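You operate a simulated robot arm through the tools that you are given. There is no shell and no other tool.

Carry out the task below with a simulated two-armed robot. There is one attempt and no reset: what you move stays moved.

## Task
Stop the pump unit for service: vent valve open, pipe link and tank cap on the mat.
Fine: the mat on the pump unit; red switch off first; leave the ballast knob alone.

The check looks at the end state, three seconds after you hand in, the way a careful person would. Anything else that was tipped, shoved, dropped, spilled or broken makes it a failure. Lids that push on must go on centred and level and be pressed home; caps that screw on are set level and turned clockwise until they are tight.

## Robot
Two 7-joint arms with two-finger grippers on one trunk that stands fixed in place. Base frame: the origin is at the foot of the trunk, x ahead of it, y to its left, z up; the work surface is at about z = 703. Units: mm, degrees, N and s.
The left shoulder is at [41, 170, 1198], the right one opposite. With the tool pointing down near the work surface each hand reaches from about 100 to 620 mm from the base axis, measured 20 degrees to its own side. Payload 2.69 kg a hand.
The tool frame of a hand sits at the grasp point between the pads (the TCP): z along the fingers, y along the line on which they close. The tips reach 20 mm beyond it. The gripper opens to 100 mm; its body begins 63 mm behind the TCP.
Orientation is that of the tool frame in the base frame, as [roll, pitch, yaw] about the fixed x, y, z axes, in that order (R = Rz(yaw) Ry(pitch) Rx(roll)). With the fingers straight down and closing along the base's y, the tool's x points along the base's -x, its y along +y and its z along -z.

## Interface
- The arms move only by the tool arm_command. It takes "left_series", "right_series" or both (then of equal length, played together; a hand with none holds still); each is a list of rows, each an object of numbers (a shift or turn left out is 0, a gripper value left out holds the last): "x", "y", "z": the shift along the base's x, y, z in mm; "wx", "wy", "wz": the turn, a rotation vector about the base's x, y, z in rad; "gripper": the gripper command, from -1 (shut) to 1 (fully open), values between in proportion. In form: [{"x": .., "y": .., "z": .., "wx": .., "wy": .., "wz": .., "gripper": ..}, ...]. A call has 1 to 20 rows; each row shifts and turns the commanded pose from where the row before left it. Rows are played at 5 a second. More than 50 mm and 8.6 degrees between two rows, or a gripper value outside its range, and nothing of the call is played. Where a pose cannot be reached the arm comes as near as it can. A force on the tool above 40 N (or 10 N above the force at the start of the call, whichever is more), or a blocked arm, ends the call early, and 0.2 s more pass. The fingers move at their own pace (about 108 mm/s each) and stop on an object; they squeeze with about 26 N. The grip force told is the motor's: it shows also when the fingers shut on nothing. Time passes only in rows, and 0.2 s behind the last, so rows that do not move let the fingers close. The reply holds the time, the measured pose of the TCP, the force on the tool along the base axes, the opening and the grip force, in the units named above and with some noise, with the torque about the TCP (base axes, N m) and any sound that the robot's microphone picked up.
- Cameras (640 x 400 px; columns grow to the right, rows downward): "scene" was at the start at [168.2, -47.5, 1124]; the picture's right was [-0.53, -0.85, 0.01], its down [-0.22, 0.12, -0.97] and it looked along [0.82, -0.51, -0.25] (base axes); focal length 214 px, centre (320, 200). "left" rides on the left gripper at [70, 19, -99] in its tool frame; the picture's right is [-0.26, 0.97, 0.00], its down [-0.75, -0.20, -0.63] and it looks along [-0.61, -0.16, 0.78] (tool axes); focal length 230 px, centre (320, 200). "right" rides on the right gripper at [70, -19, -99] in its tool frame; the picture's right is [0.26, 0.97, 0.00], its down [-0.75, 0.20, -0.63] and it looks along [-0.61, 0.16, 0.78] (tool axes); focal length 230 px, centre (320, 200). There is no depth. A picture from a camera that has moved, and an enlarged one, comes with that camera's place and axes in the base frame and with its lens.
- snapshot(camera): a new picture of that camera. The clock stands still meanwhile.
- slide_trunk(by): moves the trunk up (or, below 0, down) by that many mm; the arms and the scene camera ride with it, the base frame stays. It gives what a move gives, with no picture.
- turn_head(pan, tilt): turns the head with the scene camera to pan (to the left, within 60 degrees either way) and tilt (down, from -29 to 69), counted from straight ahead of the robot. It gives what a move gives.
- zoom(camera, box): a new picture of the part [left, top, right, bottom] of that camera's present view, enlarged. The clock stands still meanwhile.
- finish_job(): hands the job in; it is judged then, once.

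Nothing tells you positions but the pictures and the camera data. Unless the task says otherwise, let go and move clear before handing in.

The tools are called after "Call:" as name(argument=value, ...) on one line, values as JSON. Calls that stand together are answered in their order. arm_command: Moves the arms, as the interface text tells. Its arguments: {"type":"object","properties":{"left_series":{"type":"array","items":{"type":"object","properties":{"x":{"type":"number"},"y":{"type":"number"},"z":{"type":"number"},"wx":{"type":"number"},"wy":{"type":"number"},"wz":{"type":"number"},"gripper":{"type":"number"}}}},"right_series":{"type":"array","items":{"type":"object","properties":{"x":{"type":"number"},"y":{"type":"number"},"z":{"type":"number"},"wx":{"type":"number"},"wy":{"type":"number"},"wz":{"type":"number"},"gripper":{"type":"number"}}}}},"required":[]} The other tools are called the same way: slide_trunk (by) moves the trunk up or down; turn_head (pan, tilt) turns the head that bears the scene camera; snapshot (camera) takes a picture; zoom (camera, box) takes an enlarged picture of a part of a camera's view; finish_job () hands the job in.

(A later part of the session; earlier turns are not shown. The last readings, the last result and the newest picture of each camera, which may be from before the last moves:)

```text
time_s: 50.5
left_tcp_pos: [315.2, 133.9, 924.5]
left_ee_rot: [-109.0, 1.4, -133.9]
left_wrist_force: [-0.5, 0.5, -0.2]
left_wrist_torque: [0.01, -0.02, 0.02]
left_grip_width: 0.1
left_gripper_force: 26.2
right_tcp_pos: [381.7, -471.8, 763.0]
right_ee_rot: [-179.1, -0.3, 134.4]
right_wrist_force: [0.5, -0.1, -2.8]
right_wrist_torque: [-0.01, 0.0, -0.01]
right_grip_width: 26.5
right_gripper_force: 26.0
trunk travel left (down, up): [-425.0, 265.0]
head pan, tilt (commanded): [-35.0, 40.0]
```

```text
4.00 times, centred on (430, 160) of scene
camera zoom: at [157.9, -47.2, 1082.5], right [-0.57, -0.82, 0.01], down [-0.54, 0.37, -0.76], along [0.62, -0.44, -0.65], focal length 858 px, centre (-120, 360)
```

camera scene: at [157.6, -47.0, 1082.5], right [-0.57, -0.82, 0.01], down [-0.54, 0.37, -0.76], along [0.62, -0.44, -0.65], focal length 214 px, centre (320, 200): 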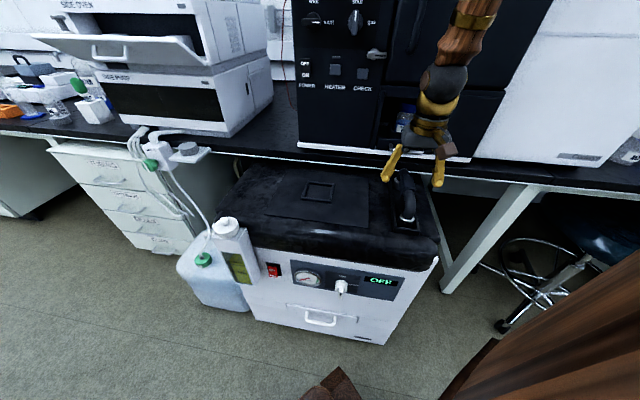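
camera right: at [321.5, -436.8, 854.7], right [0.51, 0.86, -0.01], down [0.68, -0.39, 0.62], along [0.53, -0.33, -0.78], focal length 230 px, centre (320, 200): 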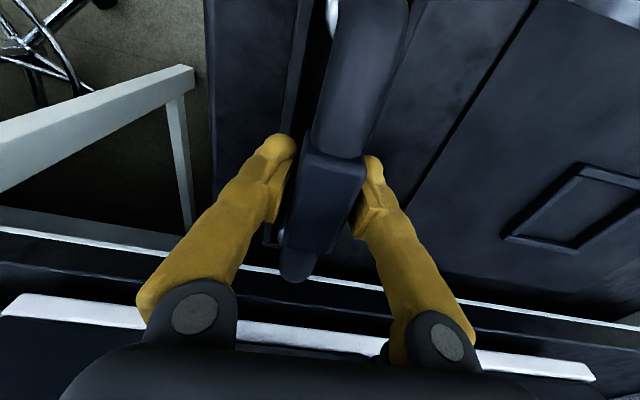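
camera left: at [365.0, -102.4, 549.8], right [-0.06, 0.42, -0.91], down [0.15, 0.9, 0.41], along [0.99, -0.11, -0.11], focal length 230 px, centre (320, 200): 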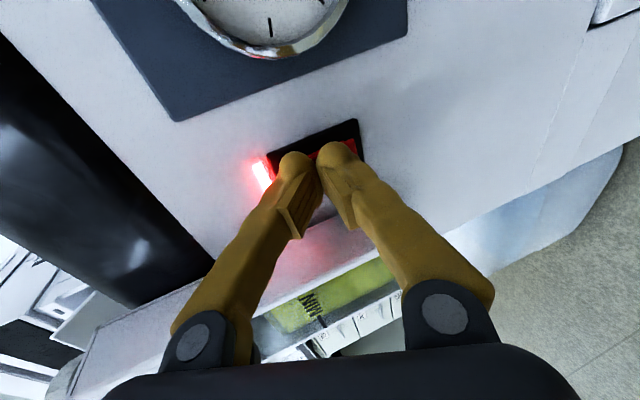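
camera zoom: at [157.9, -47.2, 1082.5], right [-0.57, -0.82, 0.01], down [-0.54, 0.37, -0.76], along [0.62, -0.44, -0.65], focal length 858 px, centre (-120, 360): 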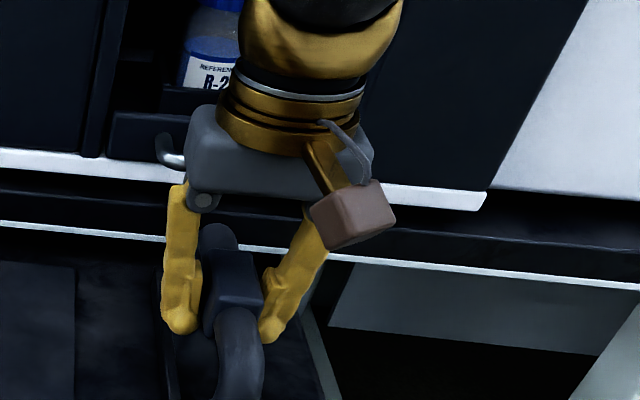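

It came up freely (about 2.8 N). I lift further to clear the sockets and look.

Call:
arm_command(right_series=[{"z": 10}, {"z": 15}, {"z": 20}, {"z": 25}, {"z": 25}])

Call:
snapshot(camera="right")

Call:
zoom(camera="scene", box=[340, 90, 500, 240])

```text
time_s: 51.7
left_tcp_pos: [315.7, 134.4, 925.0]
left_ee_rot: [-109.0, 1.4, -133.8]
left_wrist_force: [0.0, -0.6, 0.2]
left_wrist_torque: [0.01, 0.01, -0.01]
left_grip_width: 0.0
left_gripper_force: 26.0
right_tcp_pos: [381.6, -474.6, 857.7]
right_ee_rot: [-179.1, -0.3, 134.5]
right_wrist_force: [-0.6, 0.5, -1.5]
right_wrist_torque: [-0.07, -0.02, 0.01]
right_grip_width: 26.7
right_gripper_force: 26.2
trunk travel left (down, up): [-425.0, 265.0]
head pan, tilt (commanded): [-35.0, 40.0]
```

```text
taken
camera right: at [320.8, -437.2, 958.6], right [0.51, 0.86, -0.01], down [0.68, -0.39, 0.62], along [0.53, -0.33, -0.78], focal length 230 px, centre (320, 200)
```

right: 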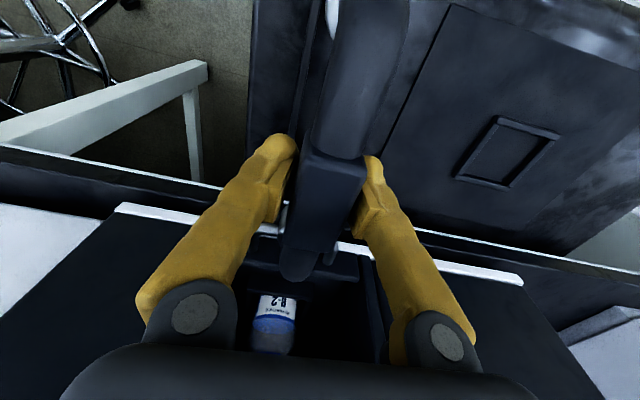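

```text
2.67 times, centred on (420, 165) of scene
camera zoom: at [157.5, -46.8, 1082.6], right [-0.57, -0.82, 0.01], down [-0.54, 0.37, -0.76], along [0.62, -0.44, -0.65], focal length 572 px, centre (53, 293)
```

zoom: 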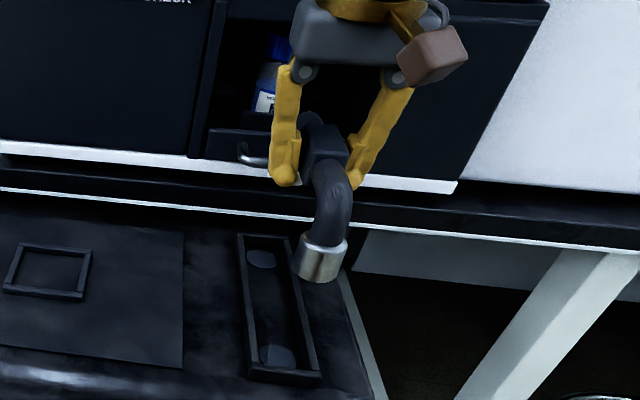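

The link (with its collars) simply stands on its two flat ends and is now free. The mat spans about 262 × 214 mm around (538, -322) with a small frame in its middle; I carry the link sideways to the mat's right-hand strip, same orientation.

Call:
arm_command(right_series=[{"x": 15.6, "y": 16.4}, {"x": 15.6, "y": 16.4}, {"x": 15.6, "y": 16.4}, {"x": 15.6, "y": 16.4}, {"x": 15.6, "y": 16.4}, {"x": 15.7, "y": 16.3}, {"z": -20}, {"z": -20}, {"z": -20}, {}])

Call:
snapshot(camera="right")

Call:
snapshot(camera="scene")

Call:
zoom(camera="scene", box=[250, 130, 442, 250])

```text
time_s: 53.9
left_tcp_pos: [316.8, 133.6, 924.9]
left_ee_rot: [-109.0, 1.6, -133.9]
left_wrist_force: [0.9, 0.2, -0.4]
left_wrist_torque: [-0.01, -0.02, -0.02]
left_grip_width: 0.1
left_gripper_force: 25.9
right_tcp_pos: [475.8, -376.7, 797.3]
right_ee_rot: [-179.1, -0.3, 134.5]
right_wrist_force: [0.0, -0.6, -2.8]
right_wrist_torque: [0.02, -0.02, -0.02]
right_grip_width: 26.7
right_gripper_force: 25.5
trunk travel left (down, up): [-425.0, 265.0]
head pan, tilt (commanded): [-35.0, 40.0]
```

```text
taken
camera right: at [415.8, -339.7, 898.1], right [0.51, 0.86, -0.01], down [0.68, -0.39, 0.62], along [0.53, -0.33, -0.78], focal length 230 px, centre (320, 200)
```

right: 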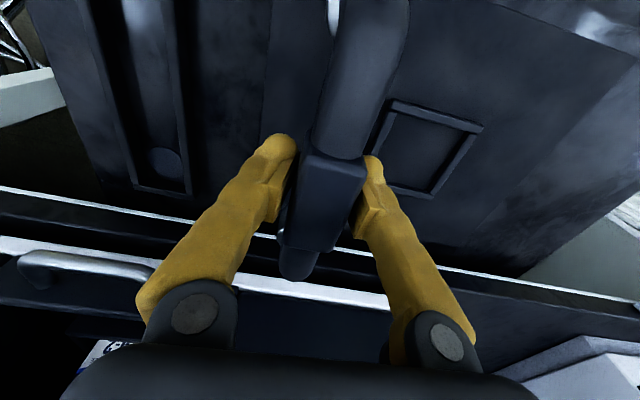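

```text
taken
camera scene: at [157.8, -47.1, 1082.5], right [-0.57, -0.82, 0.01], down [-0.54, 0.37, -0.76], along [0.62, -0.44, -0.65], focal length 214 px, centre (320, 200)
```

scene: 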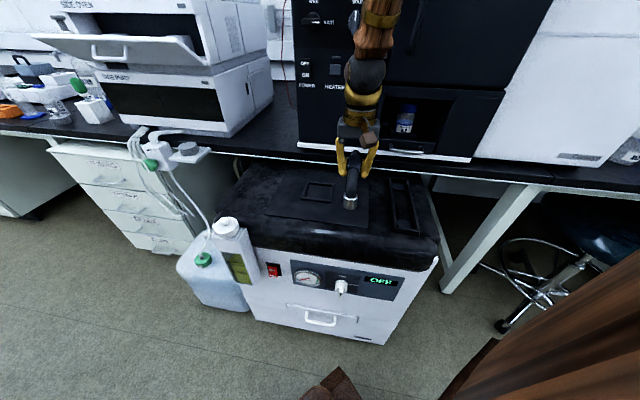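

```text
3.33 times, centred on (346, 190) of scene
camera zoom: at [157.8, -47.1, 1082.5], right [-0.57, -0.82, 0.01], down [-0.54, 0.37, -0.76], along [0.62, -0.44, -0.65], focal length 715 px, centre (233, 233)
```

zoom: 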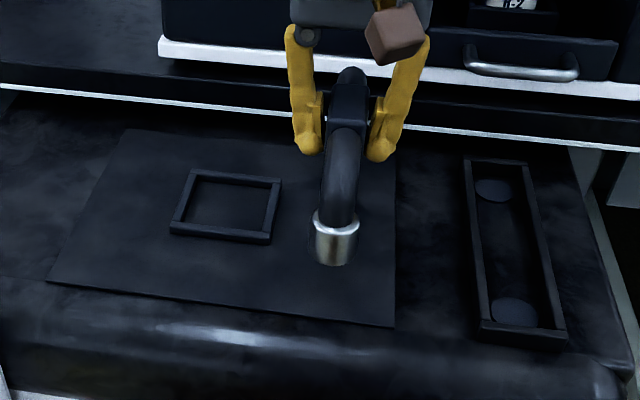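

Alignment looks good: the link hangs over the strip right of the frame. I lower it, finely near contact.

Call:
arm_command(right_series=[{"z": -10}, {"z": -10}, {"z": -8}, {"z": -4}, {"z": -2}, {"z": -2}, {"z": -2}])

Call:
zoom(camera="scene", box=[300, 150, 428, 230])

```text
time_s: 55.5
left_tcp_pos: [315.5, 134.1, 924.9]
left_ee_rot: [-108.9, 1.6, -133.9]
left_wrist_force: [0.0, 0.2, -0.1]
left_wrist_torque: [-0.01, -0.04, 0.01]
left_grip_width: 0.0
left_gripper_force: 26.0
right_tcp_pos: [479.1, -375.6, 760.1]
right_ee_rot: [-179.1, -0.4, 134.6]
right_wrist_force: [-0.9, 0.1, -3.2]
right_wrist_torque: [0.02, -0.04, -0.01]
right_grip_width: 26.8
right_gripper_force: 25.9
trunk travel left (down, up): [-425.0, 265.0]
head pan, tilt (commanded): [-35.0, 40.0]
```

```text
5.00 times, centred on (364, 190) of scene
camera zoom: at [158.0, -47.2, 1082.5], right [-0.57, -0.82, 0.01], down [-0.54, 0.37, -0.76], along [0.62, -0.44, -0.65], focal length 1072 px, centre (100, 250)
```

zoom: 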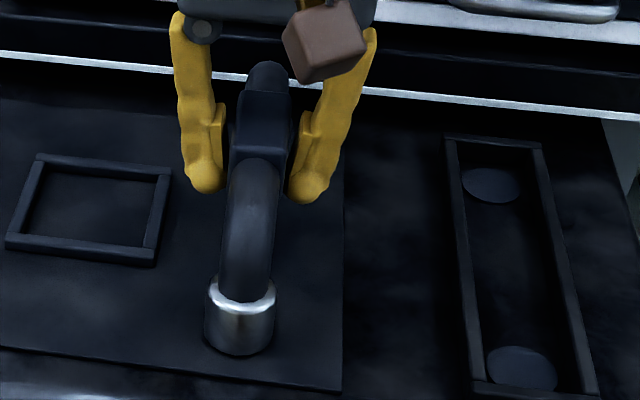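

Still hanging. I continue in fine steps until the weight comes off.

Call:
arm_command(right_series=[{"x": -1, "y": 0.5, "z": -1.5}, {"z": -1.5}, {"z": -1.5}, {"z": -1.5}])

Call:
zoom(camera="scene", box=[300, 150, 428, 230])

```text
time_s: 56.5
left_tcp_pos: [314.5, 134.6, 924.4]
left_ee_rot: [-109.0, 1.4, -134.0]
left_wrist_force: [0.3, 0.0, -0.2]
left_wrist_torque: [0.01, -0.02, -0.01]
left_grip_width: 0.1
left_gripper_force: 26.0
right_tcp_pos: [476.8, -375.1, 757.7]
right_ee_rot: [-179.1, -0.2, 134.4]
right_wrist_force: [-3.6, -5.9, 20.3]
right_wrist_torque: [0.06, 0.19, -0.05]
right_grip_width: 26.5
right_gripper_force: 25.9
trunk travel left (down, up): [-425.0, 265.0]
head pan, tilt (commanded): [-35.0, 40.0]
```

```text
5.00 times, centred on (364, 190) of scene
camera zoom: at [156.1, -46.6, 1083.0], right [-0.57, -0.82, 0.01], down [-0.54, 0.37, -0.76], along [0.62, -0.44, -0.65], focal length 1072 px, centre (100, 250)
```

zoom: 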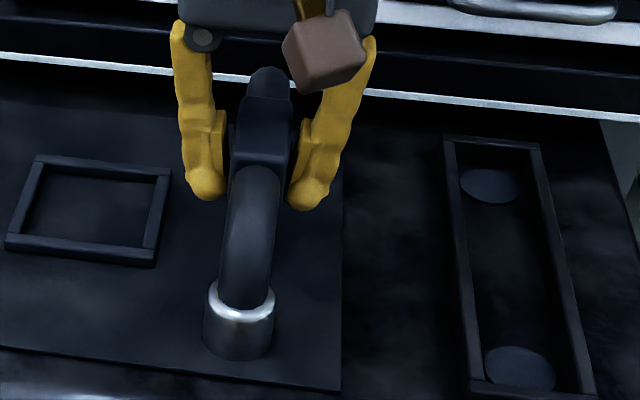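

Both ends are down (20 N of contact). I ease off the pressure, then open the fingers.

Call:
arm_command(right_series=[{"z": 1.5}, {"z": 1}, {}])

```text
time_s: 57.3
left_tcp_pos: [316.1, 133.3, 924.8]
left_ee_rot: [-109.1, 1.5, -133.9]
left_wrist_force: [0.1, -0.3, -1.3]
left_wrist_torque: [0.0, -0.01, -0.02]
left_grip_width: 0.2
left_gripper_force: 26.0
right_tcp_pos: [476.0, -375.0, 756.9]
right_ee_rot: [-179.2, -0.3, 134.5]
right_wrist_force: [1.0, -2.5, 4.3]
right_wrist_torque: [-0.5, -0.53, -0.11]
right_grip_width: 26.6
right_gripper_force: 26.4
trunk travel left (down, up): [-425.0, 265.0]
head pan, tilt (commanded): [-35.0, 40.0]
```

Call:
arm_command(right_series=[{"z": -0.7}, {"gripper": -0.35}, {"gripper": 0.2}, {"gripper": 0.6}, {}])

Call:
snapshot(camera="right")

Call:
zoom(camera="scene", box=[300, 150, 428, 230])

```text
time_s: 58.5
left_tcp_pos: [315.5, 133.8, 923.8]
left_ee_rot: [-109.0, 1.5, -133.9]
left_wrist_force: [0.1, -0.5, -0.3]
left_wrist_torque: [0.0, -0.02, -0.03]
left_grip_width: 0.0
left_gripper_force: 26.5
right_tcp_pos: [476.5, -375.2, 758.5]
right_ee_rot: [-179.1, -0.3, 134.5]
right_wrist_force: [0.8, 0.1, -0.2]
right_wrist_torque: [-0.01, -0.01, -0.03]
right_grip_width: 79.8
right_gripper_force: 0.1
trunk travel left (down, up): [-425.0, 265.0]
head pan, tilt (commanded): [-35.0, 40.0]
```

```text
taken
camera right: at [415.2, -337.9, 857.0], right [0.51, 0.86, -0.01], down [0.68, -0.39, 0.62], along [0.53, -0.33, -0.78], focal length 230 px, centre (320, 200)
```

right: 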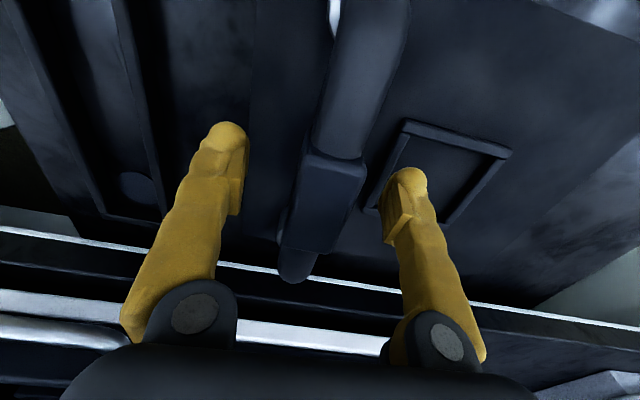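

```text
5.00 times, centred on (364, 190) of scene
camera zoom: at [157.8, -47.1, 1082.5], right [-0.57, -0.82, 0.01], down [-0.54, 0.37, -0.76], along [0.62, -0.44, -0.65], focal length 1072 px, centre (100, 250)
```

zoom: 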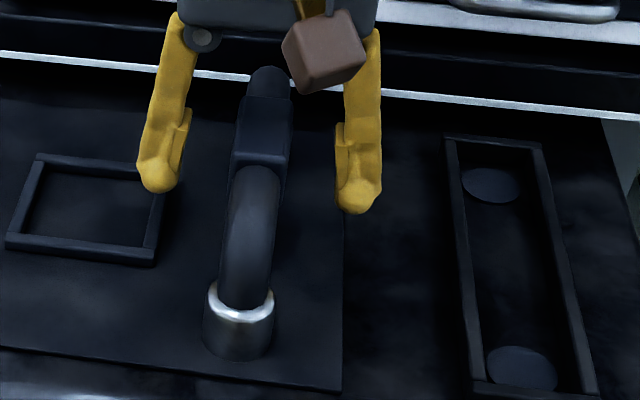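

The link stands on the mat, released. I raise the right hand straight up and move it aside for the cap work.

Call:
arm_command(right_series=[{"z": 15}, {"z": 25}, {"z": 30}, {"z": 35}, {"z": 35}, {"x": -25, "y": 10, "z": 15}, {"x": -30, "y": 10, "z": 10}])

Call:
turn_head(pan=-28, tilt=45)

Call:
snapshot(camera="scene")

Call:
zoom(camera="scene", box=[160, 120, 320, 220])

Call:
snapshot(camera="right")

```text
time_s: 60.1
left_tcp_pos: [315.9, 134.1, 924.4]
left_ee_rot: [-108.9, 1.5, -133.9]
left_wrist_force: [-0.6, -0.4, 0.7]
left_wrist_torque: [-0.01, -0.02, -0.05]
left_grip_width: 0.0
left_gripper_force: 25.5
right_tcp_pos: [423.3, -356.7, 920.6]
right_ee_rot: [-179.1, -0.2, 134.4]
right_wrist_force: [0.0, -0.1, 0.7]
right_wrist_torque: [-0.01, 0.0, 0.04]
right_grip_width: 79.8
right_gripper_force: 0.0
trunk travel left (down, up): [-425.0, 265.0]
head pan, tilt (commanded): [-35.0, 40.0]
```

```text
time_s: 60.7
left_tcp_pos: [316.0, 135.2, 924.2]
left_ee_rot: [-109.0, 1.6, -133.9]
left_wrist_force: [0.8, 0.0, 0.0]
left_wrist_torque: [-0.01, -0.04, 0.0]
left_grip_width: 0.3
left_gripper_force: 25.7
right_tcp_pos: [423.9, -356.2, 919.6]
right_ee_rot: [-179.0, -0.2, 134.4]
right_wrist_force: [0.0, 0.5, -0.3]
right_wrist_torque: [0.0, 0.01, -0.03]
right_grip_width: 79.8
right_gripper_force: 0.1
trunk travel left (down, up): [-425.0, 265.0]
head pan, tilt (commanded): [-28.0, 45.0]
```

```text
taken
camera scene: at [159.7, -36.5, 1075.2], right [-0.47, -0.88, 0.01], down [-0.64, 0.33, -0.7], along [0.61, -0.33, -0.72], focal length 214 px, centre (320, 200)
```

scene: 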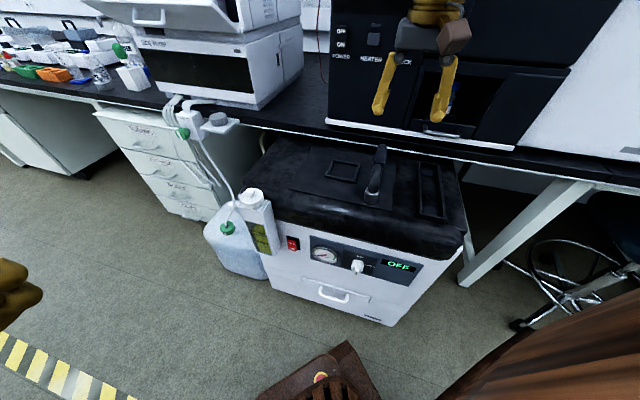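

```text
4.00 times, centred on (240, 170) of scene
camera zoom: at [159.7, -36.5, 1075.2], right [-0.47, -0.88, 0.01], down [-0.64, 0.33, -0.7], along [0.61, -0.33, -0.72], focal length 858 px, centre (640, 320)
```

zoom: 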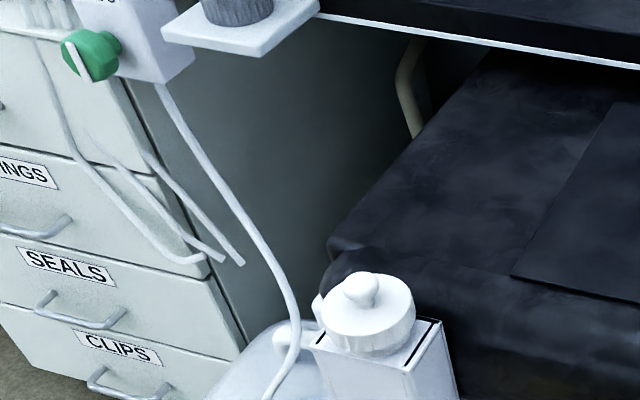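

```text
taken
camera right: at [362.5, -319.2, 1019.6], right [0.51, 0.86, -0.01], down [0.68, -0.39, 0.62], along [0.53, -0.33, -0.78], focal length 230 px, centre (320, 200)
```

right: 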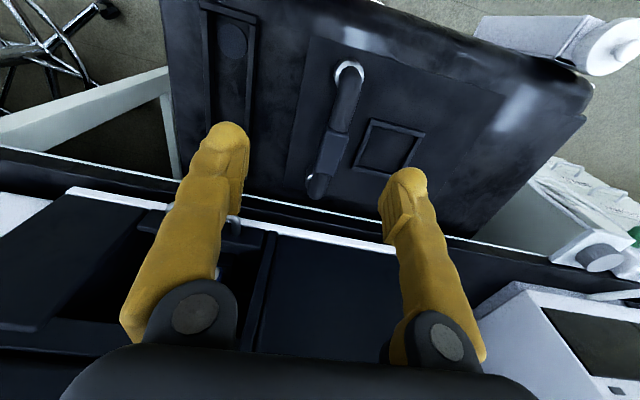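

The link stands well on the mat. Next the tank cap: I bring the right hand above it (about (538, -67)) and look down on it.

Call:
arm_command(right_series=[{"x": 14, "y": 36}, {"x": 14, "y": 36}, {"x": 14, "y": 36}, {"x": 14, "y": 36}, {"x": 14, "y": 36}, {"x": 14, "y": 36}, {"x": 15, "y": 36}, {"x": 15, "y": 36}, {"z": -20}, {}])

Call:
snapshot(camera="right")

Call:
snapshot(camera="scene")

```text
time_s: 62.9
left_tcp_pos: [315.1, 133.3, 924.5]
left_ee_rot: [-109.0, 1.4, -133.9]
left_wrist_force: [-0.4, -0.8, 0.9]
left_wrist_torque: [0.0, -0.01, 0.01]
left_grip_width: 0.0
left_gripper_force: 26.0
right_tcp_pos: [543.0, -82.2, 907.5]
right_ee_rot: [-179.8, -1.2, 132.2]
right_wrist_force: [0.2, -1.1, -0.8]
right_wrist_torque: [0.05, -0.02, -0.05]
right_grip_width: 80.1
right_gripper_force: 0.1
trunk travel left (down, up): [-425.0, 265.0]
head pan, tilt (commanded): [-28.0, 45.0]
```

```text
taken
camera right: at [483.2, -44.3, 1008.9], right [0.54, 0.84, 0.0], down [0.66, -0.43, 0.62], along [0.52, -0.33, -0.79], focal length 230 px, centre (320, 200)
```

right: 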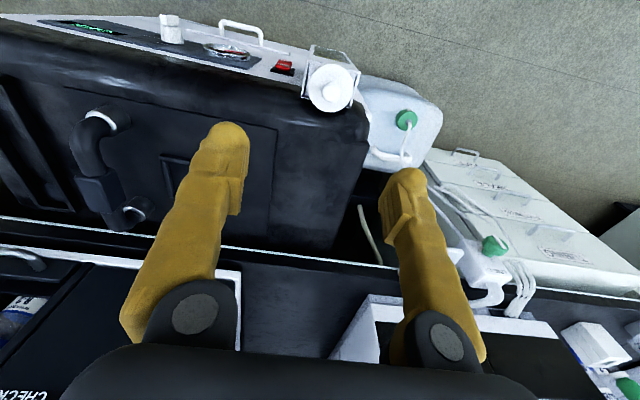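

```text
taken
camera scene: at [159.8, -36.4, 1075.2], right [-0.47, -0.88, 0.01], down [-0.64, 0.33, -0.7], along [0.61, -0.33, -0.72], focal length 214 px, centre (320, 200)
```

scene: 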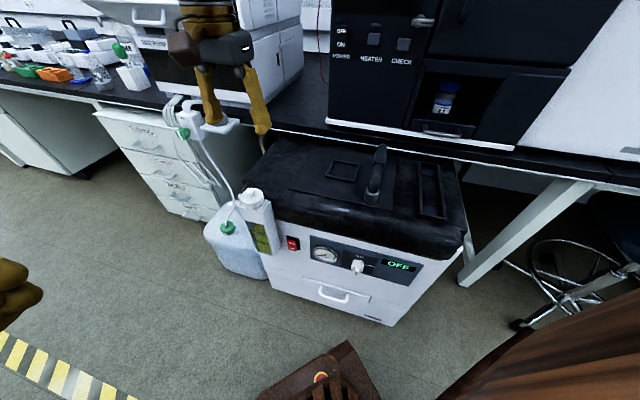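

Call:
zoom(camera="right", box=[266, 40, 394, 120])

Call:
zoom(camera="scene", box=[200, 160, 296, 220])

```text
5.00 times, centred on (330, 80) of right
camera zoom: at [483.2, -44.3, 1008.9], right [0.54, 0.84, 0.0], down [0.66, -0.43, 0.62], along [0.52, -0.33, -0.79], focal length 1150 px, centre (270, 800)
```

zoom: 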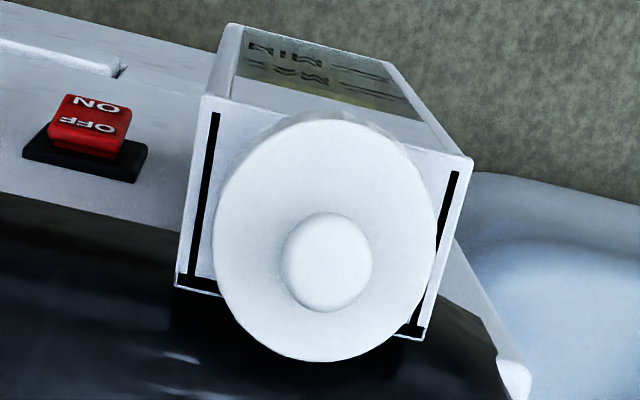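

```text
6.67 times, centred on (248, 190) of scene
camera zoom: at [159.8, -36.4, 1075.2], right [-0.47, -0.88, 0.01], down [-0.64, 0.33, -0.7], along [0.61, -0.33, -0.72], focal length 1430 px, centre (800, 267)
```

zoom: 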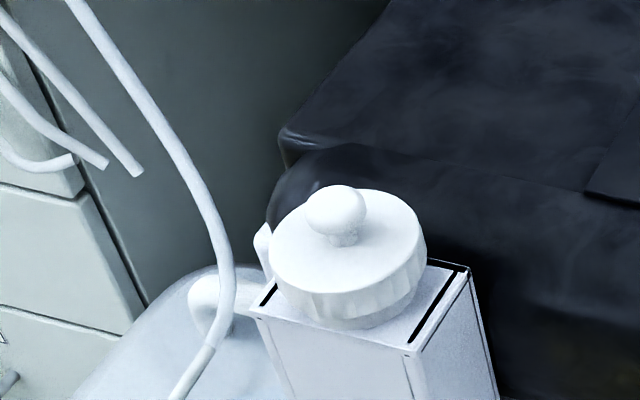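

The cap centre is near (539.5, -65) with its top at z 725 and about 52 mm wide. Before gripping I test in the air how far the right wrist can turn counter-clockwise here.

Call:
arm_command(right_series=[{"x": -3.5, "y": 17, "wz": 0.14}, {"wz": 0.14}, {"wz": 0.14}, {"wz": 0.14}, {"wz": 0.14}, {"wz": 0.14}, {"wz": 0.14}, {"wz": 0.14}, {"wz": 0.14}, {"wz": 0.14}, {"wz": 0.14}, {"wz": 0.14}])

```text
time_s: 65.5
left_tcp_pos: [316.3, 134.6, 924.5]
left_ee_rot: [-109.1, 1.5, -134.0]
left_wrist_force: [-0.7, -1.2, -0.2]
left_wrist_torque: [0.0, 0.05, 0.02]
left_grip_width: 0.2
left_gripper_force: 26.3
right_tcp_pos: [532.7, -49.4, 899.7]
right_ee_rot: [-179.3, -0.3, -129.2]
right_wrist_force: [-0.3, 0.7, 0.9]
right_wrist_torque: [-0.01, -0.01, -0.03]
right_grip_width: 80.1
right_gripper_force: 0.1
trunk travel left (down, up): [-425.0, 265.0]
head pan, tilt (commanded): [-28.0, 45.0]
```

It turns freely to yaw 231°. Now I test the other way to find where the best starting angle lies, and centre over the cap.

Call:
arm_command(right_series=[{"x": 6.8, "y": -15.6, "wz": -0.14}, {"wz": -0.14}, {"wz": -0.14}, {"wz": -0.14}, {"wz": -0.14}, {"wz": -0.14}, {"wz": -0.14}, {"wz": -0.14}, {"wz": -0.14}, {"wz": -0.14}, {"wz": -0.14}, {"wz": -0.14}, {"wz": -0.14}, {"wz": -0.14}, {"wz": -0.14}, {"wz": -0.14}, {"wz": -0.14}, {}])

Call:
snapshot(camera="right")

```text
time_s: 69.3
left_tcp_pos: [316.1, 134.2, 924.5]
left_ee_rot: [-109.0, 1.4, -133.9]
left_wrist_force: [-0.5, 0.6, 0.2]
left_wrist_torque: [0.03, -0.02, 0.01]
left_grip_width: 0.1
left_gripper_force: 26.1
right_tcp_pos: [545.9, -80.5, 901.9]
right_ee_rot: [-178.8, -1.0, 91.8]
right_wrist_force: [0.4, -0.6, 0.1]
right_wrist_torque: [0.01, 0.0, 0.02]
right_grip_width: 79.9
right_gripper_force: 0.1
trunk travel left (down, up): [-425.0, 265.0]
head pan, tilt (commanded): [-28.0, 45.0]
```

```text
taken
camera right: at [526.1, -14.4, 1003.1], right [0.96, 0.29, -0.01], down [0.24, -0.76, 0.61], along [0.17, -0.59, -0.79], focal length 230 px, centre (320, 200)
```

right: 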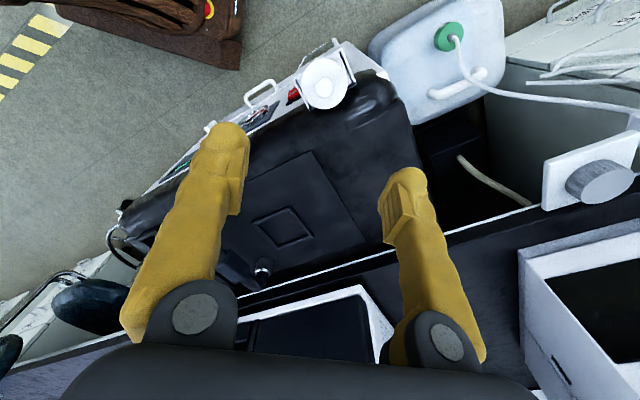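

Call:
arm_command(right_series=[{}, {}, {}, {}])

```text
time_s: 70.3
left_tcp_pos: [315.1, 133.0, 924.2]
left_ee_rot: [-109.0, 1.5, -133.9]
left_wrist_force: [0.8, -0.6, 1.3]
left_wrist_torque: [-0.01, -0.01, 0.0]
left_grip_width: 0.2
left_gripper_force: 26.0
right_tcp_pos: [544.2, -80.0, 903.5]
right_ee_rot: [-178.9, -1.2, 91.9]
right_wrist_force: [-0.2, -0.4, 0.4]
right_wrist_torque: [0.01, 0.0, 0.01]
right_grip_width: 79.8
right_gripper_force: 0.0
trunk travel left (down, up): [-425.0, 265.0]
head pan, tilt (commanded): [-28.0, 45.0]
```

At low yaw the hand sits about 17 mm off its command, so I should work at higher yaw angles. I test the upper range.

Call:
arm_command(right_series=[{"wz": 0.148}, {"wz": 0.148}, {"wz": 0.148}, {"wz": 0.148}, {"wz": 0.148}, {"wz": 0.148}, {"wz": 0.148}, {"wz": 0.148}, {"wz": 0.148}, {"wz": 0.148}, {"wz": 0.148}, {}])

Call:
arm_command(right_series=[{"wz": 0.148}, {"wz": 0.148}, {"wz": 0.148}, {"wz": 0.148}, {"wz": 0.148}, {"wz": 0.148}, {"wz": 0.148}, {"wz": 0.148}, {"wz": 0.148}, {"wz": 0.148}, {}])

```text
time_s: 72.9
left_tcp_pos: [315.7, 134.8, 923.8]
left_ee_rot: [-109.1, 1.5, -133.9]
left_wrist_force: [-0.6, 0.2, 0.3]
left_wrist_torque: [0.03, 0.0, -0.01]
left_grip_width: 0.0
left_gripper_force: 26.1
right_tcp_pos: [538.2, -66.8, 901.4]
right_ee_rot: [-179.0, -0.2, -172.3]
right_wrist_force: [-0.2, 0.0, 0.1]
right_wrist_torque: [-0.02, 0.01, 0.01]
right_grip_width: 80.0
right_gripper_force: 0.1
trunk travel left (down, up): [-425.0, 265.0]
head pan, tilt (commanded): [-28.0, 45.0]
```

```text
time_s: 75.3
left_tcp_pos: [314.8, 133.9, 924.0]
left_ee_rot: [-109.0, 1.5, -134.0]
left_wrist_force: [-0.1, 1.3, 0.1]
left_wrist_torque: [-0.01, 0.0, -0.03]
left_grip_width: 0.1
left_gripper_force: 26.3
right_tcp_pos: [539.2, -64.8, 900.1]
right_ee_rot: [-179.3, -0.2, -87.5]
right_wrist_force: [0.0, 0.1, -0.3]
right_wrist_torque: [-0.02, -0.01, 0.01]
right_grip_width: 80.1
right_gripper_force: 0.1
trunk travel left (down, up): [-425.0, 265.0]
head pan, tilt (commanded): [-28.0, 45.0]
```

Accurate at yaw 188° to 272°. One more check beyond, then I settle on a stroke.

Call:
arm_command(right_series=[{"wz": 0.148}, {"wz": 0.148}, {"wz": 0.148}, {"wz": 0.148}, {"wz": 0.148}, {"wz": 0.148}, {}])

Call:
snapshot(camera="right")

```text
time_s: 76.9
left_tcp_pos: [316.5, 135.0, 925.6]
left_ee_rot: [-109.0, 1.5, -133.9]
left_wrist_force: [-0.5, 0.1, -0.5]
left_wrist_torque: [0.0, 0.03, -0.01]
left_grip_width: 0.0
left_gripper_force: 25.7
right_tcp_pos: [538.4, -64.5, 901.4]
right_ee_rot: [-179.1, -0.2, -36.8]
right_wrist_force: [0.1, 0.7, -0.5]
right_wrist_torque: [0.01, 0.0, 0.0]
right_grip_width: 79.8
right_gripper_force: 0.0
trunk travel left (down, up): [-425.0, 265.0]
head pan, tilt (commanded): [-28.0, 45.0]
```

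```text
taken
camera right: at [604.8, -93.5, 1001.3], right [-0.37, -0.93, -0.01], down [-0.73, 0.28, 0.63], along [-0.58, 0.24, -0.78], focal length 230 px, centre (320, 200)
```

right: 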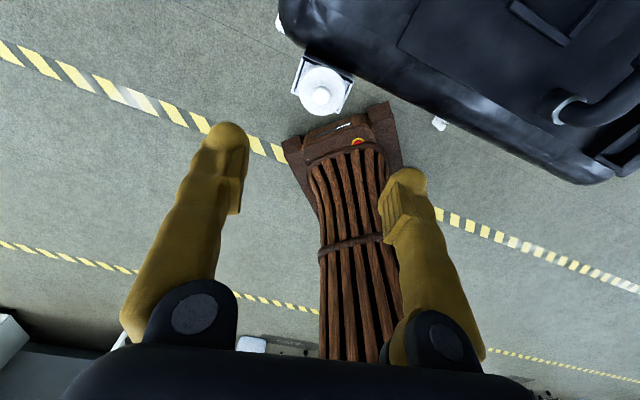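

Call:
zoom(camera="right", box=[260, 40, 388, 120])

```text
5.00 times, centred on (324, 80) of right
camera zoom: at [604.8, -93.5, 1001.3], right [-0.37, -0.93, -0.01], down [-0.73, 0.28, 0.63], along [-0.58, 0.24, -0.78], focal length 1150 px, centre (300, 800)
```

zoom: 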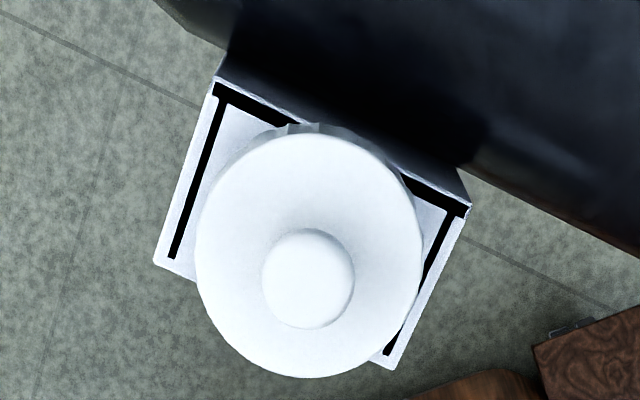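

The cap centre works out at (542, -66), top z about 723. The right wrist turns accurately from 188° to 323°, so one stroke gives some 135°. I return to 188°, open fully and descend around the cap, stopping short first.

Call:
arm_command(right_series=[{"x": 3.4, "y": -1.5, "wz": -0.148, "gripper": 0.8}, {"wz": -0.148}, {"wz": -0.148}, {"wz": -0.148}, {"wz": -0.148}, {"wz": -0.148}, {"wz": -0.148}, {"wz": -0.148}, {"wz": -0.148}, {"wz": -0.148}, {"wz": -0.148}, {"wz": -0.148}, {"wz": -0.148}, {"wz": -0.148}, {"wz": -0.148}, {"z": -40}, {"z": -40}, {"z": -40}, {"z": -20}, {}])

Call:
snapshot(camera="right")

Call:
snapshot(camera="scene")

Call:
zoom(camera="scene", box=[184, 130, 312, 210])

```text
time_s: 81.1
left_tcp_pos: [300.0, 136.1, 930.3]
left_ee_rot: [-108.2, 2.6, -133.7]
left_wrist_force: [-0.3, 0.5, -0.5]
left_wrist_torque: [-0.01, 0.0, 0.02]
left_grip_width: 0.1
left_gripper_force: 25.4
right_tcp_pos: [530.2, -65.7, 767.0]
right_ee_rot: [-178.6, 0.7, -163.9]
right_wrist_force: [-0.9, -0.2, -0.2]
right_wrist_torque: [0.0, -0.06, 0.02]
right_grip_width: 90.2
right_gripper_force: 0.1
trunk travel left (down, up): [-425.0, 265.0]
head pan, tilt (commanded): [-28.0, 45.0]
stopped in row 20 (right hand): the arm was blocked; the commanded pose is now the measured one
```

```text
taken
camera right: at [465.9, -100.9, 866.8], right [-0.51, 0.86, -0.03], down [0.65, 0.41, 0.63], along [0.55, 0.31, -0.77], focal length 230 px, centre (320, 200)
```

right: 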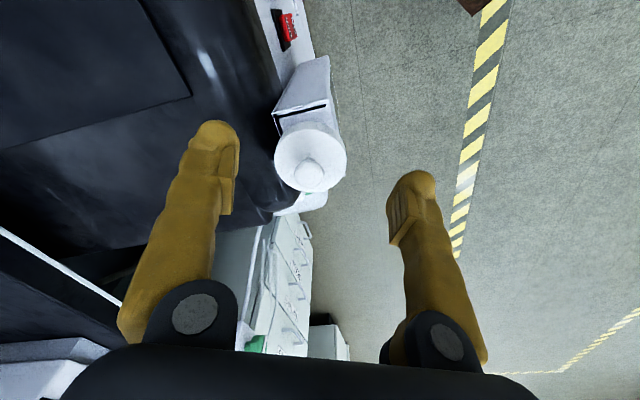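

```text
taken
camera scene: at [158.0, -35.6, 1075.6], right [-0.47, -0.88, 0.01], down [-0.64, 0.33, -0.7], along [0.61, -0.33, -0.72], focal length 214 px, centre (320, 200)
```

scene: 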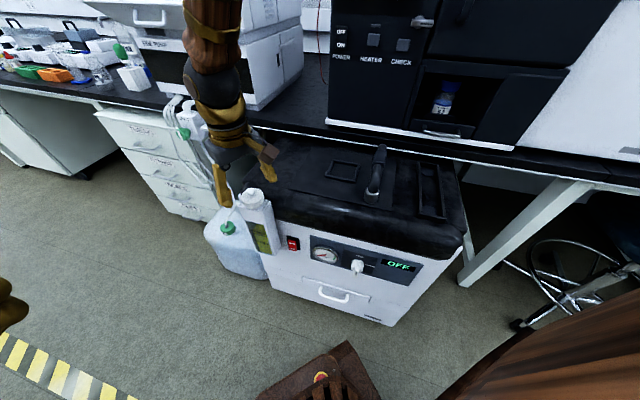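

```text
5.00 times, centred on (248, 170) of scene
camera zoom: at [158.0, -35.6, 1075.6], right [-0.47, -0.88, 0.01], down [-0.64, 0.33, -0.7], along [0.61, -0.33, -0.72], focal length 1072 px, centre (680, 350)
```

zoom: 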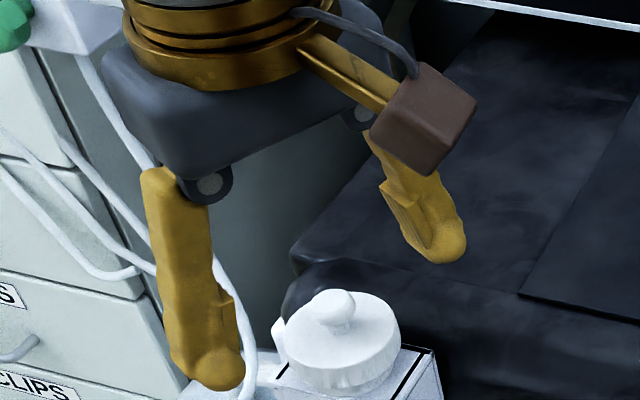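

The arm reported being blocked with no contact force, so it is probably near a joint limit while stretched out. I raise the hand and lower the trunk 200 mm so the arm is less stretched.

Call:
arm_command(right_series=[{"z": 40}, {"z": 40}, {"z": 40}, {"z": 40}, {"z": 40}, {"z": 20}])

Call:
slide_trunk(by=-200)

Call:
snapshot(camera="scene")

Call:
snapshot(camera="right")

```text
time_s: 82.5
left_tcp_pos: [303.8, 134.9, 928.6]
left_ee_rot: [-108.4, 2.3, -133.7]
left_wrist_force: [0.0, 0.3, -0.6]
left_wrist_torque: [0.03, 0.01, -0.02]
left_grip_width: 0.1
left_gripper_force: 26.4
right_tcp_pos: [529.9, -66.7, 989.4]
right_ee_rot: [-178.8, 0.5, -164.0]
right_wrist_force: [0.2, 0.5, 0.1]
right_wrist_torque: [-0.01, 0.0, 0.02]
right_grip_width: 89.8
right_gripper_force: 0.0
trunk travel left (down, up): [-425.0, 265.0]
head pan, tilt (commanded): [-28.0, 45.0]
```

```text
time_s: 84.7
left_tcp_pos: [302.0, 134.1, 730.7]
left_ee_rot: [-108.2, 2.1, -133.8]
left_wrist_force: [-0.3, -0.9, 0.4]
left_wrist_torque: [0.01, 0.04, 0.02]
left_grip_width: 0.0
left_gripper_force: 25.7
right_tcp_pos: [529.0, -66.0, 788.2]
right_ee_rot: [-178.8, 0.5, -163.8]
right_wrist_force: [-0.3, -0.4, -0.1]
right_wrist_torque: [-0.01, 0.01, 0.03]
right_grip_width: 90.1
right_gripper_force: 0.0
trunk travel left (down, up): [-225.0, 465.0]
head pan, tilt (commanded): [-28.0, 45.0]
```

```text
taken
camera scene: at [156.3, -36.5, 875.3], right [-0.47, -0.88, 0.01], down [-0.64, 0.33, -0.7], along [0.61, -0.33, -0.72], focal length 214 px, centre (320, 200)
```

scene: 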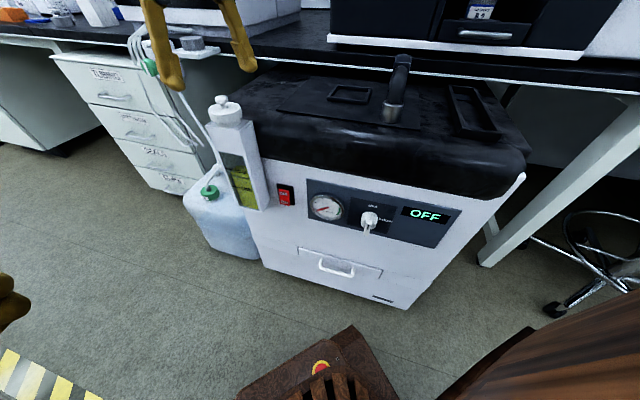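

```text
taken
camera right: at [466.1, -102.3, 887.7], right [-0.51, 0.86, -0.02], down [0.66, 0.41, 0.63], along [0.55, 0.31, -0.77], focal length 230 px, centre (320, 200)
```

right: 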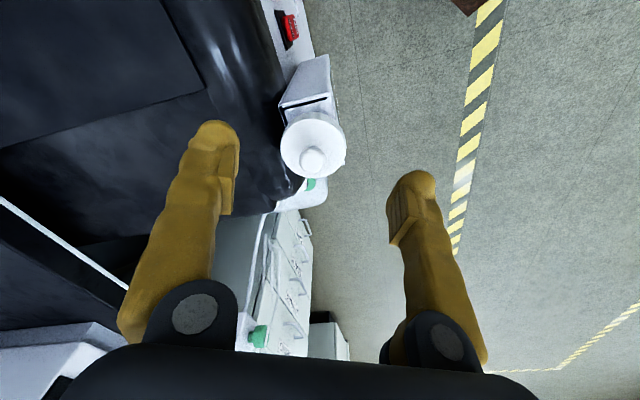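

Call:
arm_command(right_series=[{"x": 6, "y": 0}, {"x": 6, "y": 0}, {"z": -15}, {"z": -15}, {}, {}])

Call:
turn_head(pan=-20, tilt=25)

Call:
snapshot(camera="scene")

Call:
snapshot(camera="right")

```text
time_s: 86.1
left_tcp_pos: [300.9, 135.1, 730.1]
left_ee_rot: [-108.4, 2.1, -133.9]
left_wrist_force: [-0.1, 0.3, 0.0]
left_wrist_torque: [0.02, 0.01, -0.01]
left_grip_width: 0.0
left_gripper_force: 26.1
right_tcp_pos: [541.3, -66.7, 757.9]
right_ee_rot: [-178.7, 0.5, -163.9]
right_wrist_force: [-0.3, 0.7, 0.3]
right_wrist_torque: [0.02, 0.0, 0.04]
right_grip_width: 90.0
right_gripper_force: 0.2
trunk travel left (down, up): [-225.0, 465.0]
head pan, tilt (commanded): [-28.0, 45.0]
```

```text
time_s: 86.9
left_tcp_pos: [301.5, 134.2, 730.8]
left_ee_rot: [-108.4, 2.1, -133.8]
left_wrist_force: [-0.3, -0.8, -0.5]
left_wrist_torque: [-0.01, 0.01, -0.01]
left_grip_width: 0.0
left_gripper_force: 25.9
right_tcp_pos: [542.9, -66.9, 759.2]
right_ee_rot: [-178.8, 0.5, -163.9]
right_wrist_force: [0.0, 0.0, 0.5]
right_wrist_torque: [0.0, 0.01, -0.02]
right_grip_width: 90.0
right_gripper_force: 0.1
trunk travel left (down, up): [-225.0, 465.0]
head pan, tilt (commanded): [-20.0, 25.0]
```

```text
taken
camera scene: at [171.6, -29.8, 905.5], right [-0.34, -0.94, 0.01], down [-0.41, 0.14, -0.9], along [0.84, -0.31, -0.44], focal length 214 px, centre (320, 200)
```

scene: 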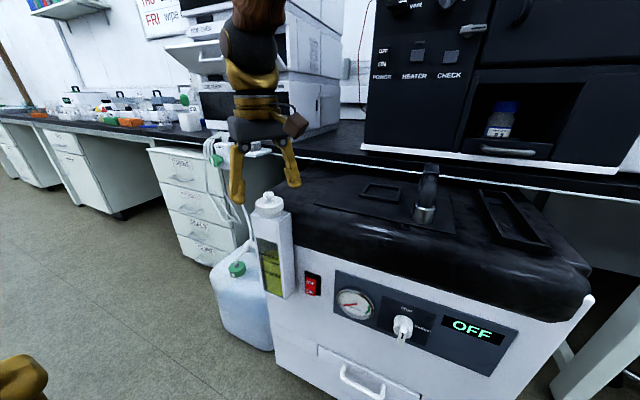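

```text
taken
camera right: at [478.1, -102.1, 857.5], right [-0.51, 0.86, -0.02], down [0.66, 0.41, 0.63], along [0.55, 0.31, -0.77], focal length 230 px, centre (320, 200)
```

right: 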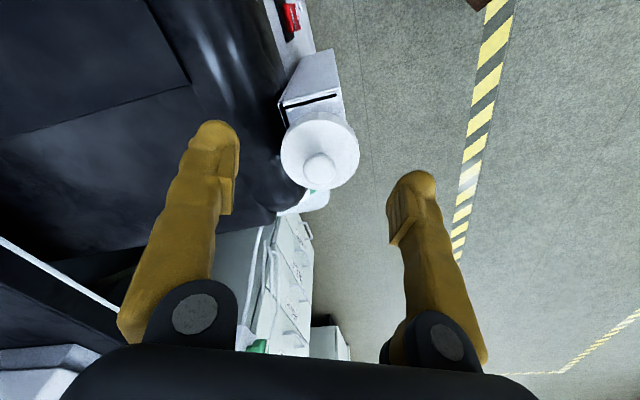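

Call:
zoom(camera="scene", box=[210, 130, 338, 230])

Call:
zoom(camera="right", box=[256, 90, 384, 210])

```text
4.00 times, centred on (274, 180) of scene
camera zoom: at [171.6, -29.8, 905.5], right [-0.34, -0.94, 0.01], down [-0.41, 0.14, -0.9], along [0.84, -0.31, -0.44], focal length 858 px, centre (504, 280)
```

zoom: 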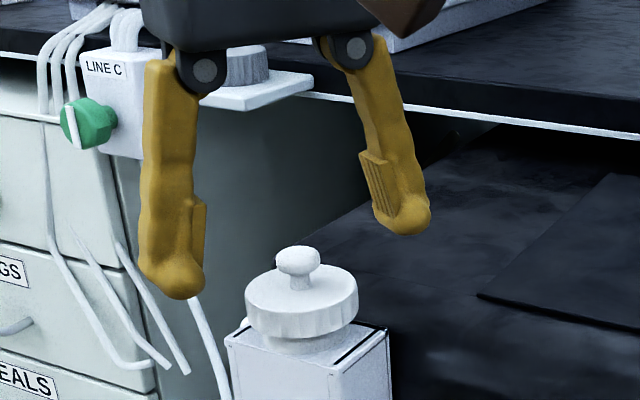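

```text
3.33 times, centred on (320, 150) of right
camera zoom: at [478.1, -102.1, 857.5], right [-0.51, 0.86, -0.02], down [0.66, 0.41, 0.63], along [0.55, 0.31, -0.77], focal length 767 px, centre (320, 367)
```

zoom: 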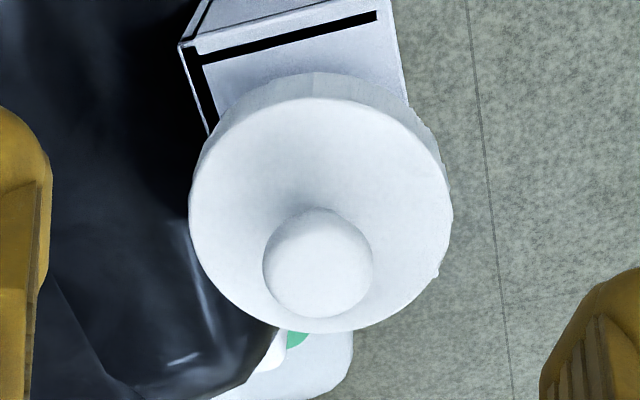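

Views agree: cap top at z ≈ 724, tank top ≈ 702, and the hand is centred within about 2 mm. I descend so the tips stop about 4–5 mm above the tank top.

Call:
arm_command(right_series=[{"z": -12}, {"z": -10}, {"z": -6}, {"z": -4}, {}])

Call:
zoom(camera="scene", box=[210, 130, 338, 230])

Call:
snapshot(camera="right")

```text
time_s: 88.1
left_tcp_pos: [300.4, 134.1, 730.4]
left_ee_rot: [-108.4, 2.1, -133.7]
left_wrist_force: [-0.6, -0.3, -0.9]
left_wrist_torque: [0.03, -0.01, 0.03]
left_grip_width: 0.0
left_gripper_force: 26.5
right_tcp_pos: [542.1, -68.0, 725.7]
right_ee_rot: [-178.8, 0.6, -164.0]
right_wrist_force: [0.4, 0.1, -0.2]
right_wrist_torque: [-0.03, 0.02, -0.02]
right_grip_width: 89.8
right_gripper_force: 0.1
trunk travel left (down, up): [-225.0, 465.0]
head pan, tilt (commanded): [-20.0, 25.0]
```

```text
4.00 times, centred on (274, 180) of scene
camera zoom: at [171.7, -29.8, 905.6], right [-0.34, -0.94, 0.01], down [-0.41, 0.14, -0.9], along [0.84, -0.31, -0.44], focal length 858 px, centre (504, 280)
```

zoom: 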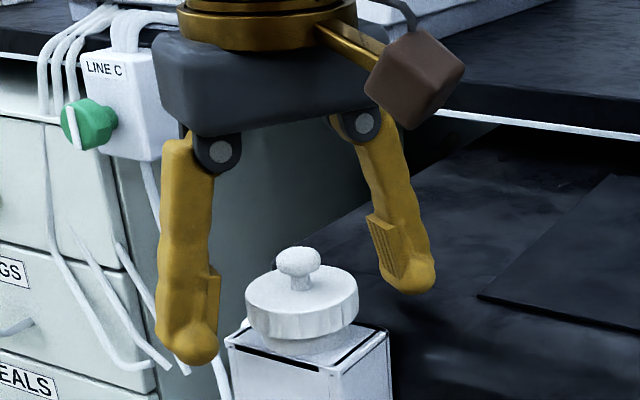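

```text
taken
camera right: at [478.3, -103.4, 825.6], right [-0.52, 0.86, -0.02], down [0.66, 0.41, 0.63], along [0.55, 0.31, -0.77], focal length 230 px, centre (320, 200)
```

right: 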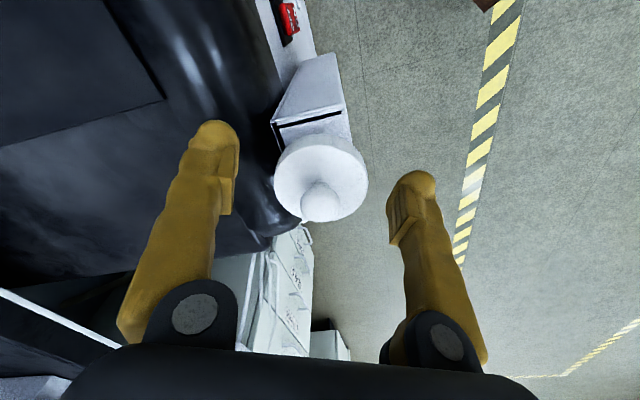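

Centred well. I close on the cap's fluted rim.

Call:
arm_command(right_series=[{"gripper": 0.4}, {"gripper": 0.15}, {"gripper": 0}, {"gripper": -0.3}, {"gripper": -1}, {}])

Call:
zoom(camera="scene", box=[210, 130, 338, 230])

Call:
snapshot(camera="right")

```text
time_s: 89.5
left_tcp_pos: [302.2, 134.0, 730.5]
left_ee_rot: [-108.4, 2.1, -133.7]
left_wrist_force: [-0.4, -0.1, -0.2]
left_wrist_torque: [-0.01, 0.0, 0.0]
left_grip_width: 0.0
left_gripper_force: 26.3
right_tcp_pos: [541.9, -67.8, 726.6]
right_ee_rot: [-178.7, 0.5, -163.9]
right_wrist_force: [0.9, -0.1, 0.0]
right_wrist_torque: [0.0, -0.01, 0.02]
right_grip_width: 49.2
right_gripper_force: 25.9
trunk travel left (down, up): [-225.0, 465.0]
head pan, tilt (commanded): [-20.0, 25.0]
heard: snap
```

```text
4.00 times, centred on (274, 180) of scene
camera zoom: at [171.7, -29.8, 905.5], right [-0.34, -0.94, 0.01], down [-0.41, 0.14, -0.9], along [0.84, -0.31, -0.44], focal length 858 px, centre (504, 280)
```

zoom: 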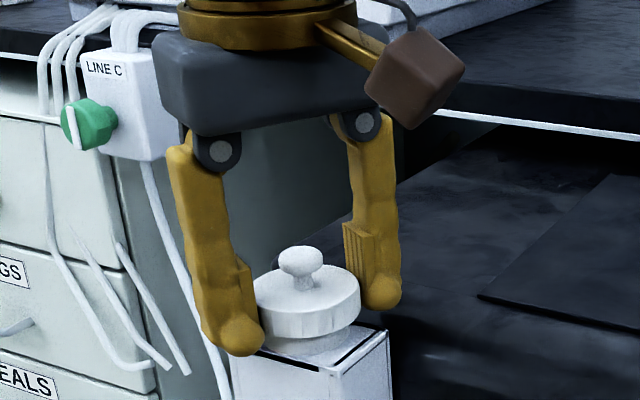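

```text
taken
camera right: at [478.3, -103.4, 825.8], right [-0.51, 0.86, -0.02], down [0.66, 0.41, 0.63], along [0.55, 0.31, -0.77], focal length 230 px, centre (320, 200)
```

right: 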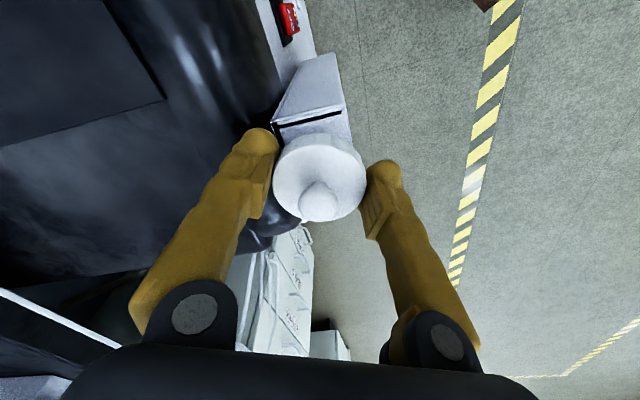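

I heard a "snap" as the fingers closed; the cap looks intact and gripped at 49 mm. I look closer before lifting.

Call:
zoom(camera="scene", box=[250, 180, 314, 220])

Call:
zoom(camera="right", box=[240, 90, 400, 240])

```text
10.00 times, centred on (282, 200) of scene
camera zoom: at [171.7, -29.8, 905.5], right [-0.34, -0.94, 0.01], down [-0.41, 0.14, -0.9], along [0.84, -0.31, -0.44], focal length 2145 px, centre (700, 200)
```

zoom: 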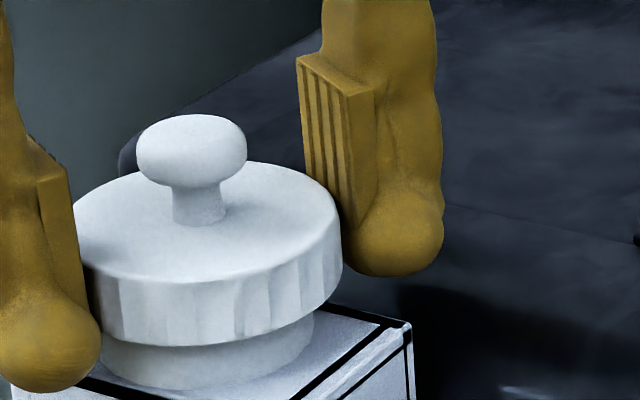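

```text
2.67 times, centred on (320, 165) of right
camera zoom: at [478.3, -103.4, 825.8], right [-0.51, 0.86, -0.02], down [0.66, 0.41, 0.63], along [0.55, 0.31, -0.77], focal length 614 px, centre (320, 293)
```

zoom: 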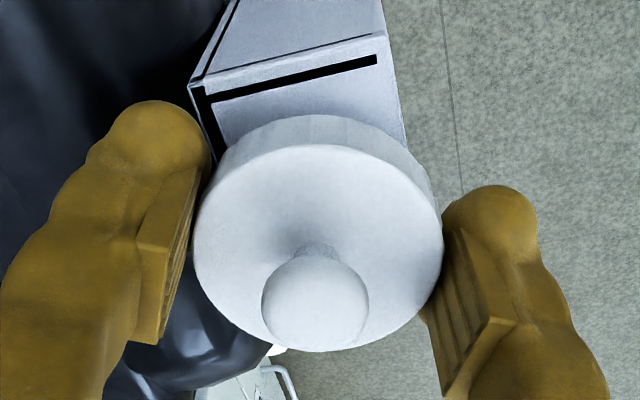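

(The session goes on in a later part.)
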